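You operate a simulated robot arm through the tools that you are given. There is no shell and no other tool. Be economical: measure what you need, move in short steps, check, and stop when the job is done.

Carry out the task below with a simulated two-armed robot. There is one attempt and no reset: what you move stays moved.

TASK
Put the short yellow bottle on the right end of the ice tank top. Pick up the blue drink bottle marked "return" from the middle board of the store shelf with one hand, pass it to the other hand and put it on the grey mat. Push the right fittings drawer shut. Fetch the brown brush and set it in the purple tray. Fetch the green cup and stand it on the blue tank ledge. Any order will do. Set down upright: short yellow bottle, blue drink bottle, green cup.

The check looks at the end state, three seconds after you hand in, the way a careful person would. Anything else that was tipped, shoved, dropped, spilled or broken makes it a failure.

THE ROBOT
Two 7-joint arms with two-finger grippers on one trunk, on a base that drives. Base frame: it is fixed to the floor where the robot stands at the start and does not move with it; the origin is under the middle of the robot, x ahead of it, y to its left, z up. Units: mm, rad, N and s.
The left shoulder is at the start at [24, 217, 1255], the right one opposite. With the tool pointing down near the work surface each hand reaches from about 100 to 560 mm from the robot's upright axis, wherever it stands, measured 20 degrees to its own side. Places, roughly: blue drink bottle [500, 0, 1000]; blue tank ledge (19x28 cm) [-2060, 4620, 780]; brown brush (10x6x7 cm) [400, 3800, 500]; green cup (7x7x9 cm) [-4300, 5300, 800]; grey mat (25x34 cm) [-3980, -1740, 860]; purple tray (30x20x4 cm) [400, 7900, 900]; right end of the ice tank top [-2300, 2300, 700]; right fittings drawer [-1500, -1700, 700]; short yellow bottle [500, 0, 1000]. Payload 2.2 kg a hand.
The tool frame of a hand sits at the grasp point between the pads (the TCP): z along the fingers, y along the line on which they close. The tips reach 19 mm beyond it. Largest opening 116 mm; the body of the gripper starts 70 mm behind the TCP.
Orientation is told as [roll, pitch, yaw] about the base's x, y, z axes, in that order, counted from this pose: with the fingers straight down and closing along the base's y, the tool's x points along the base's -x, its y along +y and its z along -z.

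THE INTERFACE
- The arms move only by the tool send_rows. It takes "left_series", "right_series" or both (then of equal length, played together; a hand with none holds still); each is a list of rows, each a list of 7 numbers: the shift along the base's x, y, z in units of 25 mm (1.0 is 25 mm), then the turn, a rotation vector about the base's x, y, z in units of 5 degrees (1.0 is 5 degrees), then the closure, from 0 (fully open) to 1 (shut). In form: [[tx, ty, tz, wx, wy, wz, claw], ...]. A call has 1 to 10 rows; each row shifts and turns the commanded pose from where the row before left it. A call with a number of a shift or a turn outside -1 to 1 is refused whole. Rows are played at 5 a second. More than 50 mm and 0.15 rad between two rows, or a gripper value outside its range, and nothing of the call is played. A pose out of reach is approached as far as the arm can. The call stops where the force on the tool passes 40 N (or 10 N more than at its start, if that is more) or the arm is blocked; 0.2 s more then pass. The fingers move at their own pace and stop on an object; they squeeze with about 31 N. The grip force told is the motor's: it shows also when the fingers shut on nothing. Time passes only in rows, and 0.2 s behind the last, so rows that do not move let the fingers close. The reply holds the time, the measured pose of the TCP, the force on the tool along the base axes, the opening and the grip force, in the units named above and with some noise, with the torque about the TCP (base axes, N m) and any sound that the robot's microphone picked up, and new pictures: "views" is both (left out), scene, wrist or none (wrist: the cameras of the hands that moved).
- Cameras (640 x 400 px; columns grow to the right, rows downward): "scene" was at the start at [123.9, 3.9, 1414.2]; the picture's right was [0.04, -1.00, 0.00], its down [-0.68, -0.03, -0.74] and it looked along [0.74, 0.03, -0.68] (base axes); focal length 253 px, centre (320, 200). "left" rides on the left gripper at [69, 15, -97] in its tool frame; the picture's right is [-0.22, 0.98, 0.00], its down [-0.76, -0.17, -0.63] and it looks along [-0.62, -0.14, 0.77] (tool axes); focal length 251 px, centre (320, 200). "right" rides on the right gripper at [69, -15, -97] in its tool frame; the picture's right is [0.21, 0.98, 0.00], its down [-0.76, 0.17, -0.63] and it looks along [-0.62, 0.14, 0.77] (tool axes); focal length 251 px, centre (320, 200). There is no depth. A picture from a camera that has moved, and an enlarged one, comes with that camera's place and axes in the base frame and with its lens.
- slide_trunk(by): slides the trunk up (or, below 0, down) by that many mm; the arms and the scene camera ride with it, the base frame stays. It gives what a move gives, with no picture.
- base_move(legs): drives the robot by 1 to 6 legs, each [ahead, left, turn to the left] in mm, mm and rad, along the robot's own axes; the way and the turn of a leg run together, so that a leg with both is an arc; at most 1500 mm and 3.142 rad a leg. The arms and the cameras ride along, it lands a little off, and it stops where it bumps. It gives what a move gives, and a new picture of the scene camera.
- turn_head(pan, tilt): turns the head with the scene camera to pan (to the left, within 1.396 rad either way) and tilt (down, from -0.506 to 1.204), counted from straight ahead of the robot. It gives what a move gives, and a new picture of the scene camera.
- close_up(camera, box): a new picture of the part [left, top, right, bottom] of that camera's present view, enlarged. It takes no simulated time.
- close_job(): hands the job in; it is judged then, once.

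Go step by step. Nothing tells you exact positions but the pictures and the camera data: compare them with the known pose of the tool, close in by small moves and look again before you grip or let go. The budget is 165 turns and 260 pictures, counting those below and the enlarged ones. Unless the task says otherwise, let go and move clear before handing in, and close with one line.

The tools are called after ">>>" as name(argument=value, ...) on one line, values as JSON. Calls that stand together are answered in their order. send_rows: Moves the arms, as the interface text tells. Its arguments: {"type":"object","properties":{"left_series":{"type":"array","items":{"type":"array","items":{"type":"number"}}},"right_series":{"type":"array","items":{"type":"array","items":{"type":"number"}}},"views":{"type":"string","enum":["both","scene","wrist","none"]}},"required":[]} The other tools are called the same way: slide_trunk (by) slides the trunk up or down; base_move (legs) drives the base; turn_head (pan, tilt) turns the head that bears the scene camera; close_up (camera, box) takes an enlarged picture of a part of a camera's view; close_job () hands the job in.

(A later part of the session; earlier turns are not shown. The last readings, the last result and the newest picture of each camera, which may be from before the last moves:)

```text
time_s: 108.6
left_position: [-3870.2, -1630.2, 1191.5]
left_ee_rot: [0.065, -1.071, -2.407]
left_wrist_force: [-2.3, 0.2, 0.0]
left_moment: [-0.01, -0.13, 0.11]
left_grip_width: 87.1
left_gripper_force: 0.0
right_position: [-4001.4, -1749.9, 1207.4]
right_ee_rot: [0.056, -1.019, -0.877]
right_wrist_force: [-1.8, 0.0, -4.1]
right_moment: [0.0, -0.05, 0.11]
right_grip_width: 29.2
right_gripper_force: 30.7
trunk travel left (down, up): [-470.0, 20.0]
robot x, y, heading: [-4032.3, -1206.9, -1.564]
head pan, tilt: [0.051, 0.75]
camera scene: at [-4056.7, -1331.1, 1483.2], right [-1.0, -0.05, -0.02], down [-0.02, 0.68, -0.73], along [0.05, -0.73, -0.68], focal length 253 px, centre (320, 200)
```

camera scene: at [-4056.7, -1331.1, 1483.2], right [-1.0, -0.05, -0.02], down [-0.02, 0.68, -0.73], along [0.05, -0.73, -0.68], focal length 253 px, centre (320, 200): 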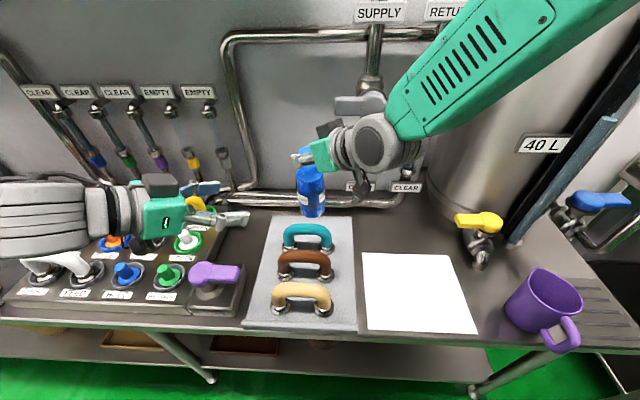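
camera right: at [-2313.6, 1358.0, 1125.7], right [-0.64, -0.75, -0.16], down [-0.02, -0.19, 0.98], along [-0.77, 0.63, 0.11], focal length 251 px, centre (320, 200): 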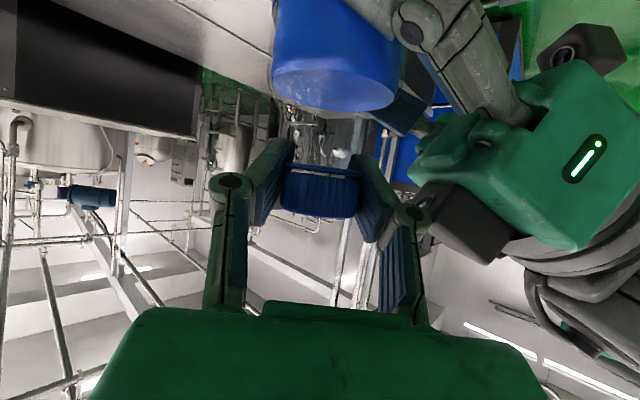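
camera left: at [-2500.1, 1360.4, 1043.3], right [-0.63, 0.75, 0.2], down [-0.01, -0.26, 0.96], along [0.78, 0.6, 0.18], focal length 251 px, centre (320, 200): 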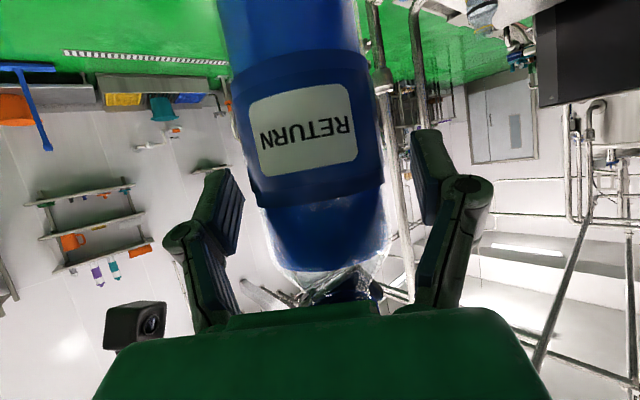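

Good view: the mat has free space behind the teal handle. I let the sway settle and take an enlarged picture.

>>> send_rows(right_series=[[0, 0, 0, 0, 0, 0, 1], [0, 0, 0, 0, 0, 0, 1], [0, 0, 0, 0, 0, 0, 1], [0, 0, 0, 0, 0, 0, 1], [0, 0, 0, 0, 0, 0, 1], [0, 0, 0, 0, 0, 0, 1], [0, 0, 0, 0, 0, 0, 1], [0, 0, 0, 0, 0, 0, 1], [0, 0, 0, 0, 0, 0, 1], [0, 0, 0, 0, 0, 0, 1]], views="none")

>>> close_up(camera="scene", box=[220, 130, 400, 350])

```text
time_s: 111.0
left_position: [-3845.4, -1628.3, 1191.4]
left_ee_rot: [0.045, -1.084, -2.381]
left_wrist_force: [-0.5, 0.8, 0.5]
left_moment: [0.04, -0.03, -0.01]
left_grip_width: 86.8
left_gripper_force: 0.0
right_position: [-3976.9, -1747.9, 1207.8]
right_ee_rot: [0.03, -1.013, -0.849]
right_wrist_force: [-1.1, -1.0, -3.8]
right_moment: [0.01, -0.03, 0.05]
right_grip_width: 29.3
right_gripper_force: 31.2
trunk travel left (down, up): [-470.0, 20.0]
robot x, y, heading: [-4021.1, -1205.4, -1.565]
head pan, tilt: [0.051, 0.75]
stopped in row 10 (right hand): the arm was blocked; the commanded pose is now the measured one
```

```text
1.82 times, centred on (310, 240) of scene
camera zoom: at [-4005.9, -1335.2, 1482.8], right [-1.0, -0.06, 0.01], down [-0.05, 0.68, -0.73], along [0.03, -0.73, -0.69], focal length 461 px, centre (338, 127)
```

zoom: 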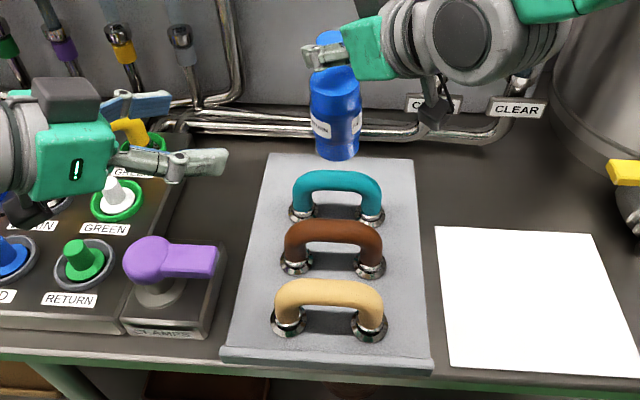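

The strip behind the teal handle spans y≈-1800..-1910, x centre -3988. I advance the bottle over its middle and raise the left hand out of the way.

>>> send_rows(left_series=[[0, 0, 0.6, 0, 0, 0, 0.25], [0, 0, 0.6, 0, 0, 0, 0.25], [0, 0, 0.6, 0, 0, 0, 0.25], [0, 0, 0.6, 0, 0, 0, 0.25], [0, 0, 0.6, 0, 0, 0, 0.25], [0, 0, 0.6, 0, 0, 0, 0.25]], right_series=[[-0.06, -0.72, 0, 0, 0, 0, 1], [-0.06, -0.72, 0, 0, 0, 0, 1], [-0.06, -0.72, 0, 0, 0, 0, 1], [-0.06, -0.72, 0, 0, 0, 0, 1], [-0.06, -0.72, 0, 0, 0, 0, 1], [-0.06, -0.72, 0, 0, 0, 0, 1]], views="none")

>>> close_up(camera="scene", box=[160, 80, 480, 320])

```text
time_s: 112.4
left_position: [-3833.3, -1637.8, 1279.1]
left_ee_rot: [0.032, -1.089, -2.369]
left_wrist_force: [1.4, -0.1, 0.4]
left_moment: [0.0, 0.03, -0.02]
left_grip_width: 86.8
left_gripper_force: 0.1
left hand out of reach, approached as far as the arm can: row 1
right_position: [-3974.6, -1855.1, 1207.7]
right_ee_rot: [0.017, -1.009, -0.837]
right_wrist_force: [-0.1, -0.3, -3.5]
right_moment: [-0.01, 0.01, -0.04]
right_grip_width: 29.3
right_gripper_force: 30.6
trunk travel left (down, up): [-470.0, 20.0]
robot x, y, heading: [-4020.0, -1203.6, -1.566]
head pan, tilt: [0.051, 0.75]
```

```text
1.67 times, centred on (320, 200) of scene
camera zoom: at [-4021.4, -1334.0, 1483.1], right [-1.0, -0.05, 0.0], down [-0.04, 0.68, -0.73], along [0.04, -0.73, -0.68], focal length 422 px, centre (320, 200)
```

zoom: 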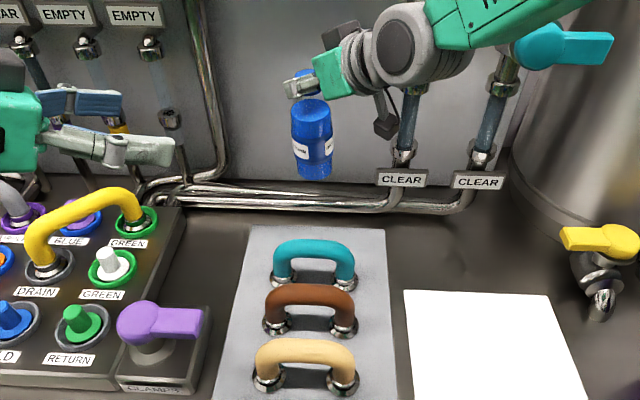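

The bottle is over the free strip and clear of the pipes. I lower with the trunk, then check.

>>> slide_trunk(by=-140)

>>> close_up(camera="scene", box=[200, 80, 440, 260])

>>> close_up(camera="right", box=[0, 0, 640, 400])

```text
time_s: 114.1
left_position: [-3854.9, -1636.9, 1141.9]
left_ee_rot: [0.058, -1.078, -2.397]
left_wrist_force: [-0.7, 1.1, 1.1]
left_moment: [-0.02, -0.04, 0.04]
left_grip_width: 86.9
left_gripper_force: 0.1
right_position: [-3994.9, -1854.5, 1070.4]
right_ee_rot: [0.037, -1.019, -0.856]
right_wrist_force: [-0.8, 0.1, -2.8]
right_moment: [0.03, 0.0, 0.07]
right_grip_width: 29.1
right_gripper_force: 31.2
trunk travel left (down, up): [-330.0, 160.0]
robot x, y, heading: [-4024.3, -1209.7, -1.567]
head pan, tilt: [0.051, 0.75]
```

```text
2.22 times, centred on (320, 170) of scene
camera zoom: at [-4041.9, -1333.3, 1343.2], right [-1.0, -0.05, -0.01], down [-0.03, 0.68, -0.73], along [0.05, -0.73, -0.68], focal length 563 px, centre (320, 267)
```

zoom: 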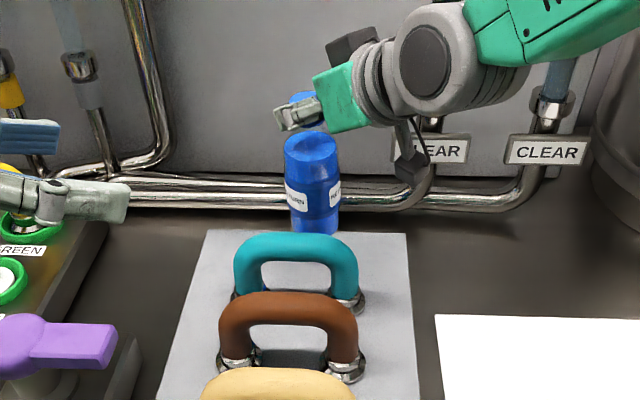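

```text
1.00 times, centred on (320, 200) of right (not enlarged: the box is as wide or as high as the picture)
camera zoom: at [-4084.4, -1777.1, 1061.7], right [0.64, 0.75, -0.16], down [0.01, 0.2, 0.98], along [0.77, -0.63, 0.12], focal length 251 px, centre (320, 200)
```

zoom: 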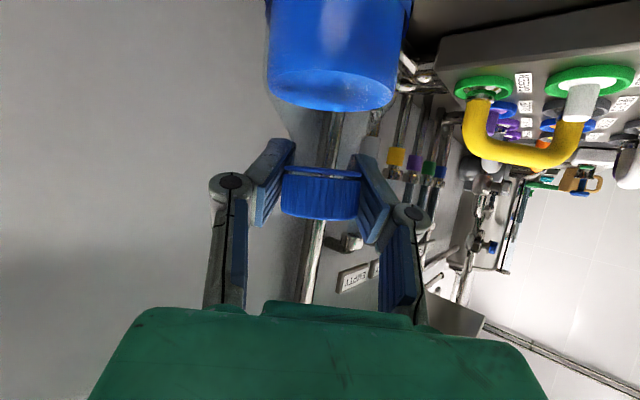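

>>> send_rows(right_series=[[0, 0, 0, 0, 0, 0, 1], [0, 0, 0, 0, 0, 0, 1], [0, 0, 0, 0, 0, 0, 1], [0, 0, 0, 0, 0, 0, 1], [0, 0, 0, 0, 0, 0, 1], [0, 0, 0, 0, 0, 0, 1], [0, 0, -0.3, 0, 0, 0, 1], [0, 0, -0.3, 0, 0, 0, 1], [0, 0, -0.3, 0, 0, 0, 1], [0, 0, 0, 0, 0, 0, 1]], views="none")

>>> close_up(camera="scene", box=[220, 100, 400, 230])

```text
time_s: 116.3
left_position: [-3833.4, -1637.8, 1139.7]
left_ee_rot: [0.032, -1.09, -2.372]
left_wrist_force: [0.1, -0.5, -1.2]
left_moment: [0.0, 0.02, -0.04]
left_grip_width: 87.1
left_gripper_force: 0.1
right_position: [-3976.2, -1855.9, 1045.1]
right_ee_rot: [0.016, -1.007, -0.839]
right_wrist_force: [0.5, 0.0, -4.6]
right_moment: [-0.01, 0.0, -0.05]
right_grip_width: 28.8
right_gripper_force: 30.6
trunk travel left (down, up): [-330.0, 160.0]
robot x, y, heading: [-4023.1, -1206.4, -1.565]
head pan, tilt: [0.051, 0.75]
```

```text
3.08 times, centred on (310, 165) of scene
camera zoom: at [-3998.2, -1334.3, 1342.7], right [-1.0, -0.06, 0.02], down [-0.05, 0.68, -0.73], along [0.03, -0.73, -0.69], focal length 780 px, centre (351, 308)
```

zoom: 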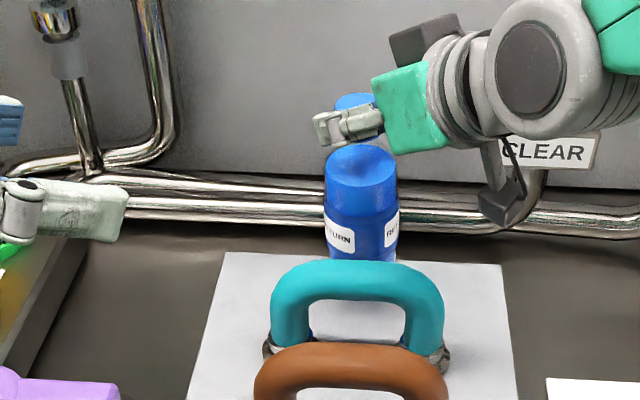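

>>> send_rows(right_series=[[0, 0, -0.2, 0, 0, 0, 1], [0, 0, -0.2, 0, 0, 0, 1], [0, 0, -0.2, 0, 0, 0, 1], [0, 0, 0, 0, 0, 0, 1], [0, 0, 0, 0, 0, 0, 1]], views="none")

```text
time_s: 117.5
left_position: [-3861.7, -1635.7, 1143.0]
left_ee_rot: [0.067, -1.074, -2.406]
left_wrist_force: [-2.0, -0.3, 0.3]
left_moment: [-0.02, -0.06, 0.13]
left_grip_width: 86.9
left_gripper_force: 0.1
right_position: [-4001.3, -1854.9, 1032.2]
right_ee_rot: [0.048, -1.023, -0.867]
right_wrist_force: [-2.4, -0.1, -4.0]
right_moment: [0.03, -0.04, 0.07]
right_grip_width: 29.4
right_gripper_force: 31.2
trunk travel left (down, up): [-330.0, 160.0]
robot x, y, heading: [-4025.3, -1203.9, -1.566]
head pan, tilt: [0.051, 0.75]
```

The sway isn't gone; I wait before touching down.

>>> send_rows(right_series=[[0, 0, 0, 0, 0, 0, 1], [0, 0, 0, 0, 0, 0, 1], [0, 0, 0, 0, 0, 0, 1], [0, 0, 0, 0, 0, 0, 1], [0, 0, 0, 0, 0, 0, 1], [0, 0, 0, 0, 0, 0, 1], [0, 0, 0, 0, 0, 0, 1], [0, 0, 0, 0, 0, 0, 1], [0, 0, 0, 0, 0, 0, 1], [0, 0, 0, 0, 0, 0, 1]], views="none")

>>> send_rows(right_series=[[0, 0, 0, 0, 0, 0, 1], [0, 0, 0, 0, 0, 0, 1], [0, 0, 0, 0, 0, 0, 1], [0, 0, 0, 0, 0, 0, 1], [0, 0, 0, 0, 0, 0, 1], [0, 0, 0, 0, 0, 0, 1], [0, 0, 0, 0, 0, 0, 1], [0, 0, 0, 0, 0, 0, 1]], views="none")

>>> send_rows(right_series=[[0, 0, 0, 0, 0, 0, 1], [0, 0, 0, 0, 0, 0, 1]], views="none")

```text
time_s: 119.7
left_position: [-3824.4, -1638.5, 1137.7]
left_ee_rot: [0.021, -1.095, -2.359]
left_wrist_force: [0.4, -0.5, -0.2]
left_moment: [0.02, 0.04, -0.04]
left_grip_width: 87.1
left_gripper_force: 0.0
right_position: [-3966.8, -1853.5, 1030.8]
right_ee_rot: [0.01, -1.005, -0.829]
right_wrist_force: [0.9, 0.1, -3.8]
right_moment: [-0.03, 0.0, -0.08]
right_grip_width: 29.1
right_gripper_force: 31.2
trunk travel left (down, up): [-330.0, 160.0]
robot x, y, heading: [-4021.8, -1205.7, -1.568]
head pan, tilt: [0.051, 0.75]
```

```text
time_s: 121.5
left_position: [-3834.5, -1638.3, 1138.7]
left_ee_rot: [0.034, -1.087, -2.374]
left_wrist_force: [0.2, 0.2, 0.0]
left_moment: [0.0, 0.01, 0.01]
left_grip_width: 87.1
left_gripper_force: 0.0
right_position: [-3977.9, -1854.9, 1030.4]
right_ee_rot: [0.022, -1.008, -0.843]
right_wrist_force: [-0.5, -0.6, -2.4]
right_moment: [0.07, -0.03, 0.02]
right_grip_width: 28.9
right_gripper_force: 30.8
trunk travel left (down, up): [-330.0, 160.0]
robot x, y, heading: [-4020.5, -1204.2, -1.567]
head pan, tilt: [0.051, 0.75]
```

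```text
time_s: 122.1
left_position: [-3821.6, -1637.2, 1137.9]
left_ee_rot: [0.02, -1.094, -2.358]
left_wrist_force: [1.6, -0.5, 0.5]
left_moment: [-0.01, 0.05, -0.05]
left_grip_width: 86.9
left_gripper_force: 0.0
right_position: [-3963.7, -1854.4, 1030.6]
right_ee_rot: [0.003, -1.005, -0.823]
right_wrist_force: [1.6, 0.7, -2.6]
right_moment: [0.01, -0.01, -0.06]
right_grip_width: 29.1
right_gripper_force: 30.8
trunk travel left (down, up): [-330.0, 160.0]
robot x, y, heading: [-4022.2, -1205.5, -1.563]
head pan, tilt: [0.051, 0.75]
```

>>> send_rows(right_series=[[0, 0, 0, 0, 0, 0, 1], [0, 0, 0, 0, 0, 0, 1], [0, 0, 0, 0, 0, 0, 1], [0, 0, 0, 0, 0, 0, 1], [0, 0, 0, 0, 0, 0, 1], [0, 0, 0, 0, 0, 0, 1], [0, 0, 0, 0, 0, 0, 1], [0, 0, 0, 0, 0, 0, 1], [0, 0, 0, 0, 0, 0, 1], [0, 0, 0, 0, 0, 0, 1]], views="none")

>>> send_rows(right_series=[[0, 0, 0, 0, 0, 0, 1], [0, 0, 0, 0, 0, 0, 1], [0, 0, 0, 0, 0, 0, 1], [0, 0, 0, 0, 0, 0, 1], [0, 0, 0, 0, 0, 0, 1], [0, 0, 0, 0, 0, 0, 1], [0, 0, 0, 0, 0, 0, 1], [0, 0, 0, 0, 0, 0, 1], [0, 0, 0, 0, 0, 0, 1], [0, 0, 0, 0, 0, 0, 1]], views="none")

>>> send_rows(right_series=[[0, 0, 0, 0, 0, 0, 1]], views="none")

>>> send_rows(right_series=[[0, 0, 0, 0, 0, 0, 1]], views="none")

>>> send_rows(right_series=[[0, 0, 0, 0, 0, 0, 1]], views="none")

```text
time_s: 124.3
left_position: [-3858.7, -1636.8, 1141.9]
left_ee_rot: [0.063, -1.074, -2.4]
left_wrist_force: [-0.8, 1.0, 0.8]
left_moment: [-0.05, -0.04, 0.07]
left_grip_width: 87.1
left_gripper_force: 0.0
right_position: [-3999.5, -1855.6, 1031.2]
right_ee_rot: [0.048, -1.019, -0.865]
right_wrist_force: [-1.7, -0.3, -4.3]
right_moment: [0.06, -0.06, 0.13]
right_grip_width: 29.0
right_gripper_force: 31.0
trunk travel left (down, up): [-330.0, 160.0]
robot x, y, heading: [-4027.5, -1203.8, -1.565]
head pan, tilt: [0.051, 0.75]
```

```text
time_s: 126.5
left_position: [-3822.8, -1637.6, 1138.3]
left_ee_rot: [0.02, -1.093, -2.359]
left_wrist_force: [0.8, -0.3, -1.2]
left_moment: [0.02, 0.05, -0.11]
left_grip_width: 87.1
left_gripper_force: 0.2
right_position: [-3966.2, -1853.9, 1030.7]
right_ee_rot: [0.007, -1.005, -0.828]
right_wrist_force: [1.5, -0.1, -3.5]
right_moment: [0.04, -0.01, -0.09]
right_grip_width: 29.1
right_gripper_force: 30.6
trunk travel left (down, up): [-330.0, 160.0]
robot x, y, heading: [-4019.4, -1203.8, -1.568]
head pan, tilt: [0.051, 0.75]
```

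```text
time_s: 126.9
left_position: [-3854.6, -1637.9, 1142.7]
left_ee_rot: [0.057, -1.077, -2.398]
left_wrist_force: [-1.5, -0.4, 0.7]
left_moment: [-0.04, -0.02, 0.0]
left_grip_width: 86.7
left_gripper_force: 0.0
right_position: [-3995.1, -1856.3, 1031.5]
right_ee_rot: [0.043, -1.019, -0.864]
right_wrist_force: [-1.9, -0.5, -3.9]
right_moment: [0.04, -0.03, 0.05]
right_grip_width: 28.9
right_gripper_force: 31.2
trunk travel left (down, up): [-330.0, 160.0]
robot x, y, heading: [-4029.4, -1208.3, -1.566]
head pan, tilt: [0.051, 0.75]
```

```text
time_s: 127.3
left_position: [-3827.1, -1637.6, 1138.4]
left_ee_rot: [0.028, -1.091, -2.366]
left_wrist_force: [0.4, 0.1, -0.2]
left_moment: [0.04, -0.02, 0.03]
left_grip_width: 86.7
left_gripper_force: 0.0
right_position: [-3969.2, -1854.0, 1031.2]
right_ee_rot: [0.012, -1.007, -0.832]
right_wrist_force: [1.4, 0.0, -3.2]
right_moment: [-0.01, -0.01, -0.03]
right_grip_width: 29.1
right_gripper_force: 30.8
trunk travel left (down, up): [-330.0, 160.0]
robot x, y, heading: [-4020.7, -1205.5, -1.57]
head pan, tilt: [0.051, 0.75]
```

```text
time_s: 127.7
left_position: [-3848.7, -1637.4, 1141.1]
left_ee_rot: [0.052, -1.081, -2.39]
left_wrist_force: [-1.0, -0.2, 0.5]
left_moment: [0.03, -0.05, 0.02]
left_grip_width: 87.0
left_gripper_force: 0.1
right_position: [-3991.1, -1855.0, 1030.1]
right_ee_rot: [0.038, -1.018, -0.854]
right_wrist_force: [-0.7, 0.0, -3.2]
right_moment: [0.02, -0.04, 0.04]
right_grip_width: 28.8
right_gripper_force: 31.0
trunk travel left (down, up): [-330.0, 160.0]
robot x, y, heading: [-4023.1, -1206.3, -1.566]
head pan, tilt: [0.051, 0.75]
```

>>> send_rows(right_series=[[0, 0, 0, 0, 0, 0, 1]], views="none")

>>> send_rows(right_series=[[0, 0, 0, 0, 0, 0, 1]], views="none")

>>> send_rows(right_series=[[0, 0, 0, 0, 0, 0, 1]], views="none")

>>> send_rows(right_series=[[0, 0, 0, 0, 0, 0, 1]], views="none")

>>> send_rows(right_series=[[0, 0, 0, 0, 0, 0, 1]], views="none")

>>> send_rows(right_series=[[0, 0, 0, 0, 0, 0, 1]], views="none")

>>> send_rows(right_series=[[0, 0, 0, 0, 0, 0, 1]], views="none")

>>> send_rows(right_series=[[0, 0, 0, 0, 0, 0, 1]], views="none")

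```text
time_s: 128.1
left_position: [-3834.6, -1637.0, 1139.8]
left_ee_rot: [0.036, -1.087, -2.375]
left_wrist_force: [1.2, -0.7, 0.1]
left_moment: [-0.02, -0.01, -0.03]
left_grip_width: 87.0
left_gripper_force: 0.0
right_position: [-3976.4, -1853.5, 1031.6]
right_ee_rot: [0.017, -1.011, -0.836]
right_wrist_force: [1.1, -0.7, -2.8]
right_moment: [0.03, -0.04, -0.03]
right_grip_width: 28.7
right_gripper_force: 30.6
trunk travel left (down, up): [-330.0, 160.0]
robot x, y, heading: [-4020.5, -1204.0, -1.567]
head pan, tilt: [0.051, 0.75]
```

```text
time_s: 128.5
left_position: [-3842.2, -1638.3, 1140.2]
left_ee_rot: [0.045, -1.085, -2.384]
left_wrist_force: [-1.6, -0.3, -0.7]
left_moment: [-0.01, -0.02, 0.02]
left_grip_width: 87.1
left_gripper_force: 0.0
right_position: [-3984.2, -1854.2, 1031.6]
right_ee_rot: [0.028, -1.014, -0.847]
right_wrist_force: [-0.2, 0.1, -4.4]
right_moment: [0.03, -0.02, 0.0]
right_grip_width: 28.8
right_gripper_force: 31.4
trunk travel left (down, up): [-330.0, 160.0]
robot x, y, heading: [-4024.6, -1205.4, -1.566]
head pan, tilt: [0.051, 0.75]
```

```text
time_s: 128.9
left_position: [-3840.1, -1636.8, 1140.3]
left_ee_rot: [0.045, -1.085, -2.382]
left_wrist_force: [0.2, -0.9, 1.1]
left_moment: [0.0, -0.01, 0.04]
left_grip_width: 87.0
left_gripper_force: 0.1
right_position: [-3981.7, -1854.7, 1031.1]
right_ee_rot: [0.025, -1.013, -0.844]
right_wrist_force: [0.1, -0.7, -3.3]
right_moment: [0.0, 0.0, -0.01]
right_grip_width: 29.0
right_gripper_force: 31.0
trunk travel left (down, up): [-330.0, 160.0]
robot x, y, heading: [-4021.5, -1203.4, -1.568]
head pan, tilt: [0.051, 0.75]
```

```text
time_s: 129.3
left_position: [-3836.1, -1637.1, 1139.4]
left_ee_rot: [0.04, -1.087, -2.377]
left_wrist_force: [0.0, -0.5, -0.4]
left_moment: [0.01, -0.02, -0.01]
left_grip_width: 87.1
left_gripper_force: 0.0
right_position: [-3978.4, -1854.0, 1031.5]
right_ee_rot: [0.021, -1.01, -0.84]
right_wrist_force: [0.7, -0.2, -4.0]
right_moment: [0.0, -0.04, -0.03]
right_grip_width: 28.8
right_gripper_force: 30.8
trunk travel left (down, up): [-330.0, 160.0]
robot x, y, heading: [-4022.0, -1208.9, -1.57]
head pan, tilt: [0.051, 0.75]
```

```text
time_s: 129.7
left_position: [-3844.7, -1637.9, 1140.2]
left_ee_rot: [0.048, -1.081, -2.386]
left_wrist_force: [-0.9, 0.1, 0.5]
left_moment: [-0.04, -0.04, 0.01]
left_grip_width: 86.7
left_gripper_force: 0.1
right_position: [-3987.7, -1853.7, 1031.7]
right_ee_rot: [0.029, -1.015, -0.848]
right_wrist_force: [-1.2, -0.3, -3.0]
right_moment: [0.01, -0.03, 0.03]
right_grip_width: 29.0
right_gripper_force: 30.7
trunk travel left (down, up): [-330.0, 160.0]
robot x, y, heading: [-4024.5, -1209.4, -1.571]
head pan, tilt: [0.051, 0.75]
```

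```text
time_s: 130.1
left_position: [-3833.0, -1637.4, 1140.1]
left_ee_rot: [0.033, -1.088, -2.371]
left_wrist_force: [-0.3, -0.5, 0.4]
left_moment: [0.03, 0.02, -0.02]
left_grip_width: 87.1
left_gripper_force: 0.0
right_position: [-3973.5, -1854.4, 1030.7]
right_ee_rot: [0.016, -1.009, -0.837]
right_wrist_force: [1.3, 0.1, -2.7]
right_moment: [-0.04, -0.02, -0.05]
right_grip_width: 28.7
right_gripper_force: 30.3
trunk travel left (down, up): [-330.0, 160.0]
robot x, y, heading: [-4020.9, -1208.6, -1.566]
head pan, tilt: [0.051, 0.75]
```

```text
time_s: 130.5
left_position: [-3848.3, -1637.3, 1140.4]
left_ee_rot: [0.05, -1.08, -2.387]
left_wrist_force: [-0.2, 0.0, -0.9]
left_moment: [0.02, 0.02, 0.01]
left_grip_width: 86.9
left_gripper_force: 0.1
right_position: [-3987.2, -1855.4, 1031.7]
right_ee_rot: [0.033, -1.016, -0.851]
right_wrist_force: [0.8, -0.1, -3.7]
right_moment: [0.04, -0.02, 0.0]
right_grip_width: 28.7
right_gripper_force: 30.9
trunk travel left (down, up): [-330.0, 160.0]
robot x, y, heading: [-4021.0, -1205.2, -1.563]
head pan, tilt: [0.051, 0.75]
```

```text
time_s: 130.9
left_position: [-3830.3, -1637.5, 1138.2]
left_ee_rot: [0.03, -1.09, -2.368]
left_wrist_force: [0.9, 0.6, -0.3]
left_moment: [-0.01, 0.02, -0.03]
left_grip_width: 87.2
left_gripper_force: 0.1
right_position: [-3973.0, -1854.4, 1029.8]
right_ee_rot: [0.015, -1.007, -0.834]
right_wrist_force: [0.1, 0.4, -3.4]
right_moment: [-0.03, -0.01, -0.03]
right_grip_width: 28.9
right_gripper_force: 31.1
trunk travel left (down, up): [-330.0, 160.0]
robot x, y, heading: [-4019.6, -1204.2, -1.566]
head pan, tilt: [0.051, 0.75]
```

The sway is a small sustained lateral rocking; light contact with the mat should damp it. I lower in small steps until contact.

>>> send_rows(right_series=[[0, 0, -0.15, 0, 0, 0, 1], [0, 0, -0.15, 0, 0, 0, 1]], views="none")

>>> send_rows(right_series=[[0, 0, -0.15, 0, 0, 0, 1], [0, 0, 0, 0, 0, 0, 1]], views="none")

>>> close_up(camera="scene", box=[220, 100, 400, 230])

```text
time_s: 131.5
left_position: [-3841.8, -1637.0, 1141.1]
left_ee_rot: [0.045, -1.084, -2.382]
left_wrist_force: [-0.2, 0.3, 0.4]
left_moment: [0.01, -0.04, 0.02]
left_grip_width: 87.2
left_gripper_force: 0.0
right_position: [-3982.9, -1854.3, 1023.0]
right_ee_rot: [0.024, -1.013, -0.845]
right_wrist_force: [-0.3, 0.9, -3.7]
right_moment: [-0.01, 0.0, 0.01]
right_grip_width: 28.9
right_gripper_force: 31.5
trunk travel left (down, up): [-330.0, 160.0]
robot x, y, heading: [-4019.0, -1205.8, -1.565]
head pan, tilt: [0.051, 0.75]
```

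```text
time_s: 132.1
left_position: [-3843.6, -1637.1, 1140.4]
left_ee_rot: [0.045, -1.083, -2.386]
left_wrist_force: [0.7, -0.4, -0.2]
left_moment: [-0.02, 0.01, 0.03]
left_grip_width: 86.9
left_gripper_force: 0.0
right_position: [-3985.9, -1854.5, 1019.7]
right_ee_rot: [0.03, -1.014, -0.851]
right_wrist_force: [0.2, -0.1, -3.8]
right_moment: [0.03, -0.07, 0.03]
right_grip_width: 28.6
right_gripper_force: 30.8
trunk travel left (down, up): [-330.0, 160.0]
robot x, y, heading: [-4024.4, -1208.1, -1.562]
head pan, tilt: [0.051, 0.75]
```

```text
3.08 times, centred on (310, 165) of scene
camera zoom: at [-4020.9, -1333.9, 1343.1], right [-1.0, -0.06, 0.0], down [-0.04, 0.68, -0.73], along [0.04, -0.73, -0.69], focal length 780 px, centre (351, 308)
```

zoom: 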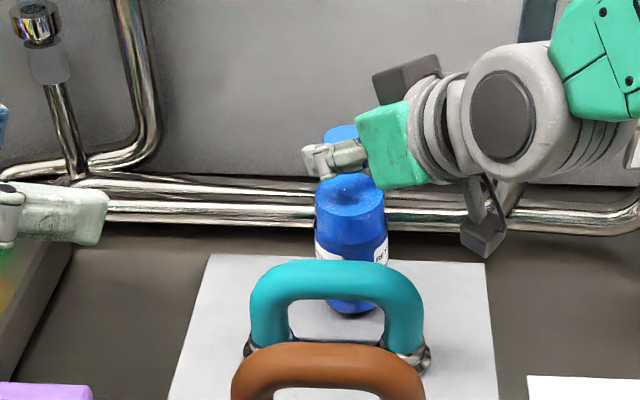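

>>> send_rows(right_series=[[0, 0, -0.15, 0, 0, 0, 1], [0, 0, 0, 0, 0, 0, 1]], views="none")

>>> send_rows(right_series=[[0, 0, -0.15, 0, 0, 0, 1], [0, 0, 0, 0, 0, 0, 1]], views="none")

>>> close_up(camera="scene", box=[250, 130, 370, 230])

```text
time_s: 132.7
left_position: [-3834.1, -1637.4, 1139.7]
left_ee_rot: [0.036, -1.088, -2.373]
left_wrist_force: [0.0, 0.4, 0.2]
left_moment: [-0.01, 0.01, -0.01]
left_grip_width: 86.8
left_gripper_force: 0.1
right_position: [-3977.1, -1854.2, 1016.1]
right_ee_rot: [0.018, -1.012, -0.841]
right_wrist_force: [0.2, 0.0, -3.0]
right_moment: [0.01, -0.03, -0.03]
right_grip_width: 28.9
right_gripper_force: 30.9
trunk travel left (down, up): [-330.0, 160.0]
robot x, y, heading: [-4023.5, -1208.0, -1.568]
head pan, tilt: [0.051, 0.75]
```

```text
time_s: 133.3
left_position: [-3839.0, -1635.5, 1140.1]
left_ee_rot: [0.042, -1.085, -2.38]
left_wrist_force: [0.1, 0.4, -0.3]
left_moment: [0.01, 0.01, 0.01]
left_grip_width: 86.8
left_gripper_force: 0.0
right_position: [-3981.4, -1853.2, 1014.6]
right_ee_rot: [0.019, -1.014, -0.841]
right_wrist_force: [-2.8, 1.2, 6.2]
right_moment: [0.2, 0.43, 0.03]
right_grip_width: 28.9
right_gripper_force: 31.4
trunk travel left (down, up): [-330.0, 160.0]
robot x, y, heading: [-4023.1, -1206.6, -1.566]
head pan, tilt: [0.051, 0.75]
```

```text
4.00 times, centred on (310, 180) of scene
camera zoom: at [-4018.9, -1332.0, 1343.4], right [-1.0, -0.06, 0.0], down [-0.04, 0.68, -0.73], along [0.04, -0.73, -0.68], focal length 1014 px, centre (360, 280)
```

zoom: 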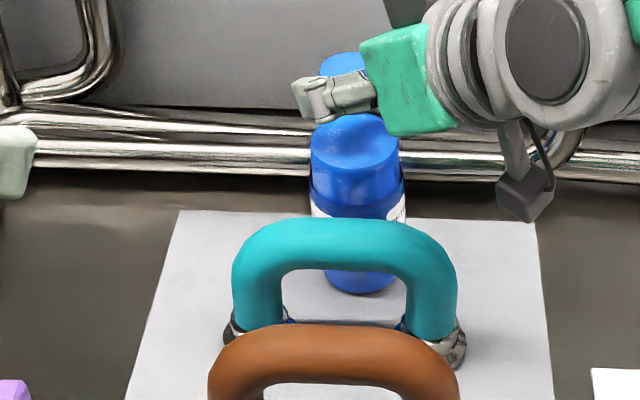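

Contact is made, about 10 N. I wait briefly to see if the sway is damped.

>>> send_rows(right_series=[[0, 0, 0, 0, 0, 0, 1], [0, 0, 0, 0, 0, 0, 1]], views="none")

>>> send_rows(right_series=[[0, 0, 0, 0, 0, 0, 1], [0, 0, 0, 0, 0, 0, 1]], views="none")

>>> send_rows(right_series=[[0, 0, 0, 0, 0, 0, 1]], views="none")

```text
time_s: 133.9
left_position: [-3839.4, -1636.7, 1140.1]
left_ee_rot: [0.042, -1.085, -2.379]
left_wrist_force: [-0.4, 0.2, 0.4]
left_moment: [0.02, 0.0, 0.03]
left_grip_width: 86.8
left_gripper_force: 0.0
right_position: [-3980.0, -1853.4, 1013.7]
right_ee_rot: [0.022, -1.016, -0.843]
right_wrist_force: [1.4, -2.7, 7.2]
right_moment: [-0.2, -0.49, -0.05]
right_grip_width: 28.5
right_gripper_force: 30.6
trunk travel left (down, up): [-330.0, 160.0]
robot x, y, heading: [-4021.8, -1208.3, -1.564]
head pan, tilt: [0.051, 0.75]
```

```text
time_s: 134.5
left_position: [-3839.5, -1636.0, 1139.5]
left_ee_rot: [0.041, -1.084, -2.379]
left_wrist_force: [0.7, 0.6, 0.0]
left_moment: [0.0, 0.02, 0.01]
left_grip_width: 87.1
left_gripper_force: 0.0
right_position: [-3980.0, -1853.0, 1014.2]
right_ee_rot: [0.019, -1.016, -0.842]
right_wrist_force: [3.4, -3.4, 10.8]
right_moment: [-0.31, -0.61, -0.08]
right_grip_width: 28.8
right_gripper_force: 30.6
trunk travel left (down, up): [-330.0, 160.0]
robot x, y, heading: [-4021.2, -1208.9, -1.566]
head pan, tilt: [0.051, 0.75]
```

```text
time_s: 134.9
left_position: [-3838.9, -1637.7, 1140.1]
left_ee_rot: [0.042, -1.086, -2.38]
left_wrist_force: [0.3, -0.4, 0.7]
left_moment: [-0.01, -0.02, -0.02]
left_grip_width: 86.9
left_gripper_force: 0.2
right_position: [-3980.5, -1853.9, 1013.9]
right_ee_rot: [0.021, -1.014, -0.838]
right_wrist_force: [3.3, -3.1, 12.3]
right_moment: [-0.42, -0.6, -0.07]
right_grip_width: 28.5
right_gripper_force: 31.4
trunk travel left (down, up): [-330.0, 160.0]
robot x, y, heading: [-4022.7, -1210.8, -1.57]
head pan, tilt: [0.051, 0.75]
```

The sway is fully damped. I ease the pressure and open.

>>> send_rows(right_series=[[0, 0, 0.08, 0, 0, 0, 1], [0, 0, 0, 0, 0, 0, 1], [0, 0, 0, 0, 0, 0, 0.4], [0, 0, 0, 0, 0, 0, 0.4]], views="wrist")

>>> close_up(camera="scene", box=[250, 130, 370, 230])

```text
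time_s: 135.9
left_position: [-3839.8, -1636.9, 1139.2]
left_ee_rot: [0.042, -1.085, -2.379]
left_wrist_force: [-0.2, 0.1, -0.2]
left_moment: [0.03, 0.0, 0.0]
left_grip_width: 87.0
left_gripper_force: 0.2
right_position: [-3979.3, -1853.4, 1014.7]
right_ee_rot: [0.023, -1.01, -0.841]
right_wrist_force: [-0.2, -0.2, -0.7]
right_moment: [-0.01, -0.02, -0.03]
right_grip_width: 69.6
right_gripper_force: 0.1
trunk travel left (down, up): [-330.0, 160.0]
robot x, y, heading: [-4025.0, -1205.2, -1.564]
head pan, tilt: [0.051, 0.75]
camera right: at [-4071.1, -1776.4, 1007.1], right [0.64, 0.75, -0.17], down [0.02, 0.2, 0.98], along [0.77, -0.63, 0.11], focal length 251 px, centre (320, 200)
```

right: 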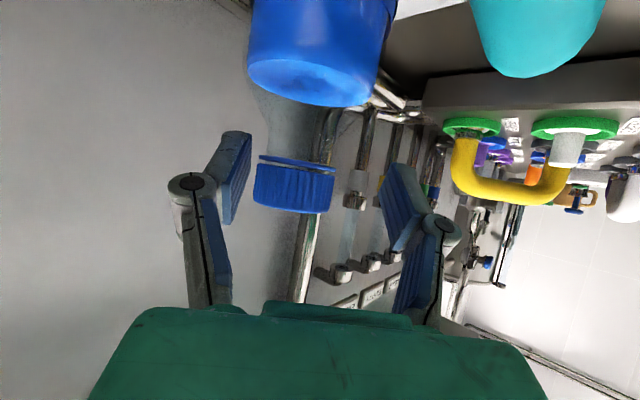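

```text
4.00 times, centred on (310, 180) of scene
camera zoom: at [-4017.2, -1333.1, 1343.1], right [-1.0, -0.06, 0.0], down [-0.04, 0.68, -0.73], along [0.04, -0.73, -0.68], focal length 1014 px, centre (360, 280)
```

zoom: 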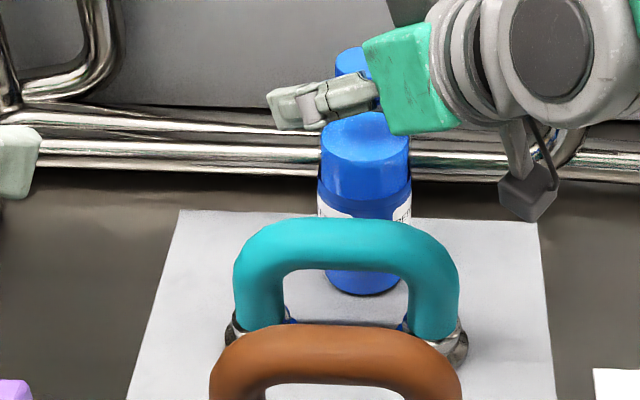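

The bottle stands upright on the mat. I open wider and retreat along the finger axis.

>>> send_rows(right_series=[[-0.15, -0.2, 0, 0, 0, 0, 0.2], [0, 0, 0, 0, 0, 0, 0.2], [-0.4, 0.5, 0.45, 0, 0, 0, 0.2], [-0.55, 0.64, 0.54, 0, 0, 0, 0.2], [-0.55, 0.64, 0.54, 0, 0, 0, 0.2], [-0.55, 0.64, 0.54, 0, 0, 0, 0.2], [-0.55, 0.64, 0.54, 0, 0, 0, 0.2]])

```text
time_s: 137.5
left_position: [-3839.6, -1636.6, 1140.9]
left_ee_rot: [0.042, -1.087, -2.382]
left_wrist_force: [-0.2, 0.3, 0.0]
left_moment: [-0.01, 0.03, 0.0]
left_grip_width: 87.1
left_gripper_force: 0.0
right_position: [-4049.4, -1782.1, 1080.4]
right_ee_rot: [0.02, -1.014, -0.842]
right_wrist_force: [-0.1, 1.2, 0.5]
right_moment: [-0.02, 0.01, 0.02]
right_grip_width: 92.9
right_gripper_force: 0.0
trunk travel left (down, up): [-330.0, 160.0]
robot x, y, heading: [-4023.1, -1207.0, -1.565]
head pan, tilt: [0.051, 0.75]
camera scene: at [-4018.6, -1331.4, 1343.4], right [-1.0, -0.06, 0.0], down [-0.04, 0.68, -0.73], along [0.04, -0.73, -0.68], focal length 253 px, centre (320, 200)
camera right: at [-4140.4, -1705.3, 1073.4], right [0.64, 0.75, -0.17], down [0.02, 0.21, 0.98], along [0.77, -0.63, 0.12], focal length 251 px, centre (320, 200)
```

scene: 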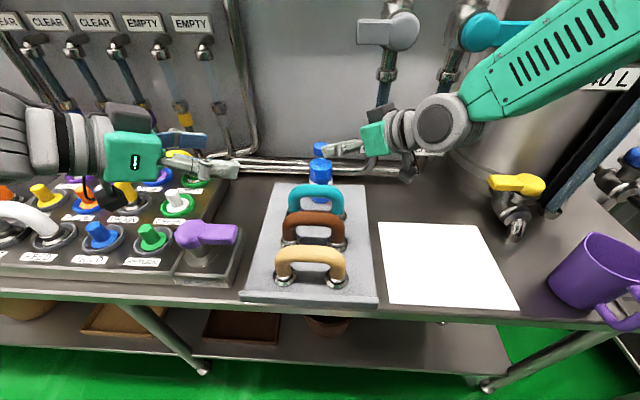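
right: 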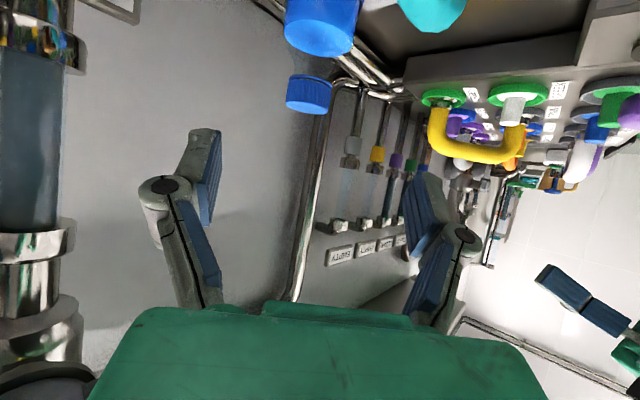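

The bottle stands on the mat and the hand is clear. I back off and drive along to the drawers.

>>> base_move(legs=[[370, 0, 0]])

```text
time_s: 139.1
left_position: [-3837.6, -1795.7, 1138.2]
left_ee_rot: [0.035, -1.081, -2.379]
left_wrist_force: [0.8, -1.1, 0.2]
left_moment: [-0.01, 0.01, -0.05]
left_grip_width: 87.0
left_gripper_force: 0.1
right_position: [-4048.6, -1940.1, 1078.1]
right_ee_rot: [0.024, -1.01, -0.849]
right_wrist_force: [0.2, 0.5, 0.0]
right_moment: [0.01, -0.06, -0.03]
right_grip_width: 92.8
right_gripper_force: 0.0
trunk travel left (down, up): [-330.0, 160.0]
robot x, y, heading: [-4017.2, -1361.7, -1.572]
head pan, tilt: [0.051, 0.75]
stopped in leg 1: the robot was blocked; the commanded pose is now the measured one
camera scene: at [-4012.4, -1496.6, 1342.1], right [-1.0, -0.05, 0.0], down [-0.04, 0.69, -0.72], along [0.03, -0.72, -0.69], focal length 253 px, centre (320, 200)
```

scene: 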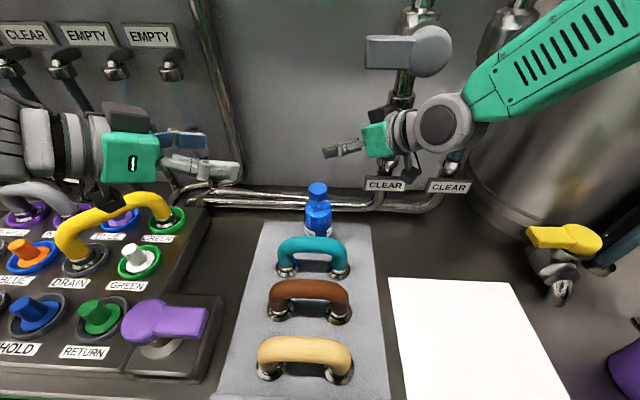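

I drove forward by mistake and the robot stopped on a bump; the bottle looks undisturbed. I retrace straight back and check.

>>> base_move(legs=[[-155, 0, 0]])

>>> close_up(camera="scene", box=[160, 60, 480, 320])

```text
time_s: 140.5
left_position: [-3838.5, -1633.7, 1140.9]
left_ee_rot: [0.046, -1.087, -2.388]
left_wrist_force: [0.1, 0.2, -0.6]
left_moment: [0.01, 0.02, 0.02]
left_grip_width: 87.1
left_gripper_force: 0.0
right_position: [-4050.0, -1781.0, 1081.2]
right_ee_rot: [0.021, -1.016, -0.846]
right_wrist_force: [0.0, -0.8, 0.0]
right_moment: [0.04, -0.04, 0.0]
right_grip_width: 92.5
right_gripper_force: 0.2
trunk travel left (down, up): [-330.0, 160.0]
robot x, y, heading: [-4015.9, -1209.9, -1.573]
head pan, tilt: [0.051, 0.75]
camera scene: at [-4015.4, -1334.6, 1343.1], right [-1.0, -0.05, 0.0], down [-0.03, 0.68, -0.73], along [0.03, -0.73, -0.69], focal length 253 px, centre (320, 200)
```

scene: 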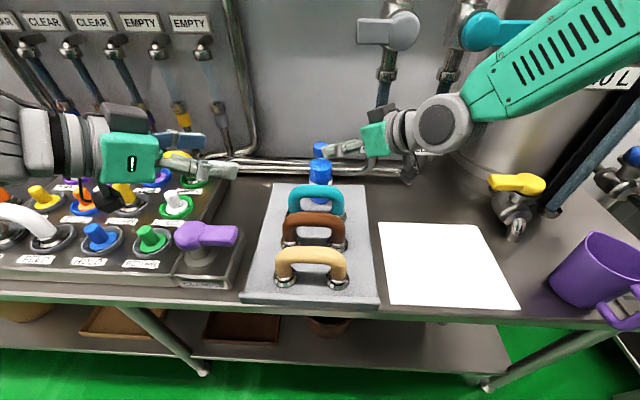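

```text
1.54 times, centred on (320, 190) of scene
camera zoom: at [-4015.4, -1334.6, 1343.1], right [-1.0, -0.05, 0.0], down [-0.03, 0.68, -0.73], along [0.03, -0.73, -0.69], focal length 390 px, centre (320, 215)
```

zoom: 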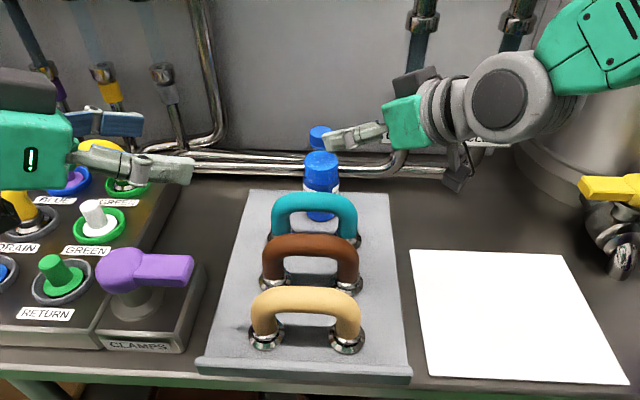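

Nothing changed on the bench. Now I go backward, properly, then left towards the drawers.

>>> base_move(legs=[[-330, 0, 0], [0, 1400, 0], [0, 1050, 0]])

>>> turn_head(pan=0.0, tilt=0.65)

```text
time_s: 154.3
left_position: [-1393.9, -1335.8, 1143.7]
left_ee_rot: [0.054, -1.087, -2.423]
left_wrist_force: [-1.3, 0.0, 0.3]
left_moment: [0.06, -0.04, 0.02]
left_grip_width: 86.9
left_gripper_force: 0.0
right_position: [-1610.4, -1473.4, 1082.4]
right_ee_rot: [0.02, -1.018, -0.874]
right_wrist_force: [-0.7, 0.1, 0.0]
right_moment: [0.02, 0.02, 0.03]
right_grip_width: 93.0
right_gripper_force: 0.1
trunk travel left (down, up): [-330.0, 160.0]
robot x, y, heading: [-1560.8, -903.0, -1.603]
head pan, tilt: [0.051, 0.75]
camera scene: at [-1560.2, -1032.2, 1343.2], right [-1.0, -0.02, 0.0], down [-0.02, 0.68, -0.73], along [0.01, -0.73, -0.68], focal length 253 px, centre (320, 200)
```

scene: 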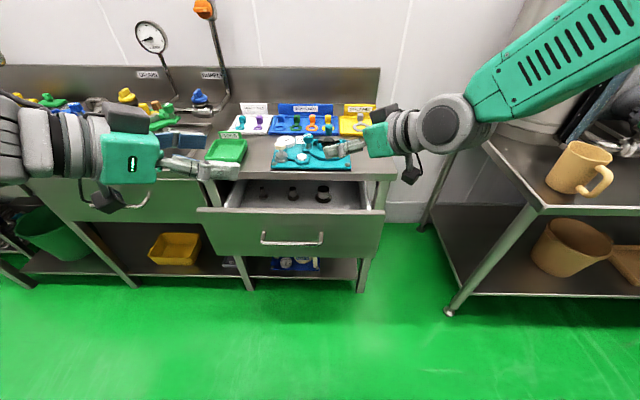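

```text
time_s: 155.0
left_position: [-1391.9, -1333.0, 1146.1]
left_ee_rot: [0.056, -1.089, -2.426]
left_wrist_force: [0.5, -0.6, -0.2]
left_moment: [0.02, -0.03, 0.0]
left_grip_width: 87.1
left_gripper_force: 0.1
right_position: [-1607.9, -1471.3, 1085.1]
right_ee_rot: [0.016, -1.021, -0.869]
right_wrist_force: [0.3, 0.0, 0.2]
right_moment: [-0.01, 0.0, 0.01]
right_grip_width: 92.9
right_gripper_force: 0.0
trunk travel left (down, up): [-330.0, 160.0]
robot x, y, heading: [-1562.6, -907.1, -1.602]
head pan, tilt: [0.0, 0.649]
camera scene: at [-1561.5, -1036.0, 1351.7], right [-1.0, 0.03, 0.0], down [0.01, 0.61, -0.79], along [-0.03, -0.79, -0.61], focal length 253 px, centre (320, 200)
```

scene: 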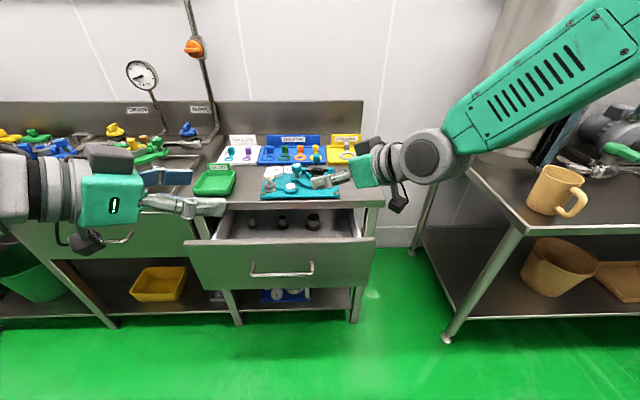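

The right drawer is about 100 mm open: its front is at y≈-1540, x from -1740 to -1200, and the handle at z≈706. I'll push just above the handle with closed right fingers, so I back off a bit, line up, straighten the hand and lower it.

>>> base_move(legs=[[-130, 100, 0.03]])

>>> send_rows(right_series=[[-0.1, 0, 0, 0, 0, -0.85, 1], [-0.1, 0, 0, 0, 0, -0.85, 1], [-0.1, 0, 0, 0, 0, -0.85, 1], [-0.1, 0, 0, 0, 0, -0.85, 1], [-0.1, 0, 0, 0, 0, -0.85, 1], [-0.1, 0, 0, 0, 0, -0.85, 1], [-0.1, 0, 0, 0, 0, -0.85, 1], [-0.1, 0, 0, 0, 0, -0.85, 1], [-0.1, 0, 0, 0, 0, -0.85, 1], [-0.1, 0, 0, 0, 0, -0.75, 1]], views="none")

>>> slide_trunk(by=-310)

>>> turn_head(pan=0.0, tilt=0.6)

```text
time_s: 156.4
left_position: [-1297.0, -1199.0, 1145.5]
left_ee_rot: [0.076, -1.079, -2.415]
left_wrist_force: [-0.8, -0.4, 0.4]
left_moment: [-0.01, -0.02, 0.07]
left_grip_width: 87.0
left_gripper_force: 0.0
right_position: [-1508.3, -1344.4, 1084.2]
right_ee_rot: [0.03, -1.029, -0.859]
right_wrist_force: [-1.3, -1.3, 0.4]
right_moment: [0.05, -0.03, 0.07]
right_grip_width: 92.7
right_gripper_force: 0.1
trunk travel left (down, up): [-330.0, 160.0]
robot x, y, heading: [-1459.4, -777.5, -1.577]
head pan, tilt: [0.0, 0.649]
camera scene: at [-1482.3, -907.4, 1351.6], right [-1.0, 0.0, -0.01], down [0.01, 0.61, -0.79], along [0.01, -0.79, -0.61], focal length 253 px, centre (320, 200)
```

scene: 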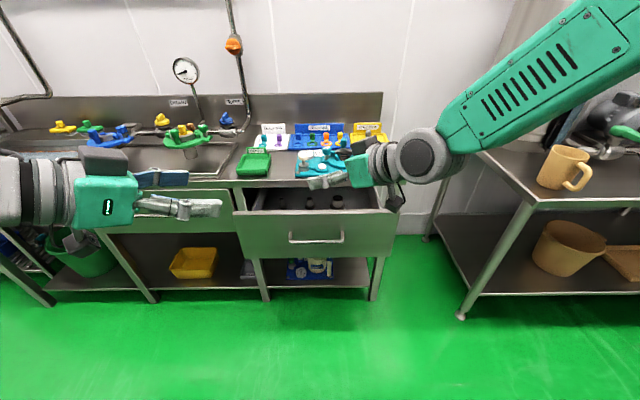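

```text
time_s: 158.6
left_position: [-1276.3, -1196.6, 1144.8]
left_ee_rot: [0.057, -1.096, -2.401]
left_wrist_force: [-0.3, -0.7, 0.6]
left_moment: [0.0, 0.0, -0.03]
left_grip_width: 86.9
left_gripper_force: 0.1
right_position: [-1518.6, -1344.9, 1096.2]
right_ee_rot: [0.043, -1.028, -1.614]
right_wrist_force: [0.8, 0.5, 0.2]
right_moment: [0.01, 0.0, -0.05]
right_grip_width: 0.1
right_gripper_force: 29.1
trunk travel left (down, up): [-330.0, 160.0]
robot x, y, heading: [-1459.6, -775.6, -1.568]
head pan, tilt: [0.0, 0.649]
```

```text
time_s: 161.7
left_position: [-1276.7, -1194.2, 833.9]
left_ee_rot: [0.052, -1.098, -2.395]
left_wrist_force: [1.0, -0.2, 0.7]
left_moment: [0.0, -0.01, 0.0]
left_grip_width: 87.3
left_gripper_force: 0.1
right_position: [-1522.0, -1345.9, 791.1]
right_ee_rot: [0.085, -1.024, -1.661]
right_wrist_force: [-0.2, -0.4, 0.8]
right_moment: [0.01, -0.01, -0.01]
right_grip_width: 0.0
right_gripper_force: 28.5
trunk travel left (down, up): [-20.0, 470.0]
robot x, y, heading: [-1461.2, -777.0, -1.571]
head pan, tilt: [0.0, 0.649]
```

```text
time_s: 162.3
left_position: [-1280.8, -1194.4, 834.3]
left_ee_rot: [0.058, -1.095, -2.399]
left_wrist_force: [0.1, -0.6, 0.2]
left_moment: [0.03, 0.02, -0.01]
left_grip_width: 87.0
left_gripper_force: 0.1
right_position: [-1526.5, -1346.1, 789.0]
right_ee_rot: [0.092, -1.024, -1.665]
right_wrist_force: [-0.6, -0.6, -0.3]
right_moment: [-0.01, 0.02, 0.0]
right_grip_width: 0.0
right_gripper_force: 28.2
trunk travel left (down, up): [-20.0, 470.0]
robot x, y, heading: [-1464.7, -778.3, -1.572]
head pan, tilt: [0.0, 0.6]
camera scene: at [-1462.0, -907.1, 1046.1], right [-1.0, 0.0, 0.0], down [0.0, 0.57, -0.82], along [0.0, -0.82, -0.57], focal length 253 px, centre (320, 200)
```

scene: 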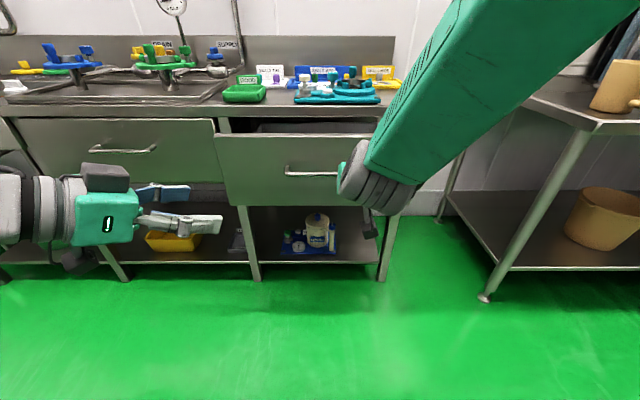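

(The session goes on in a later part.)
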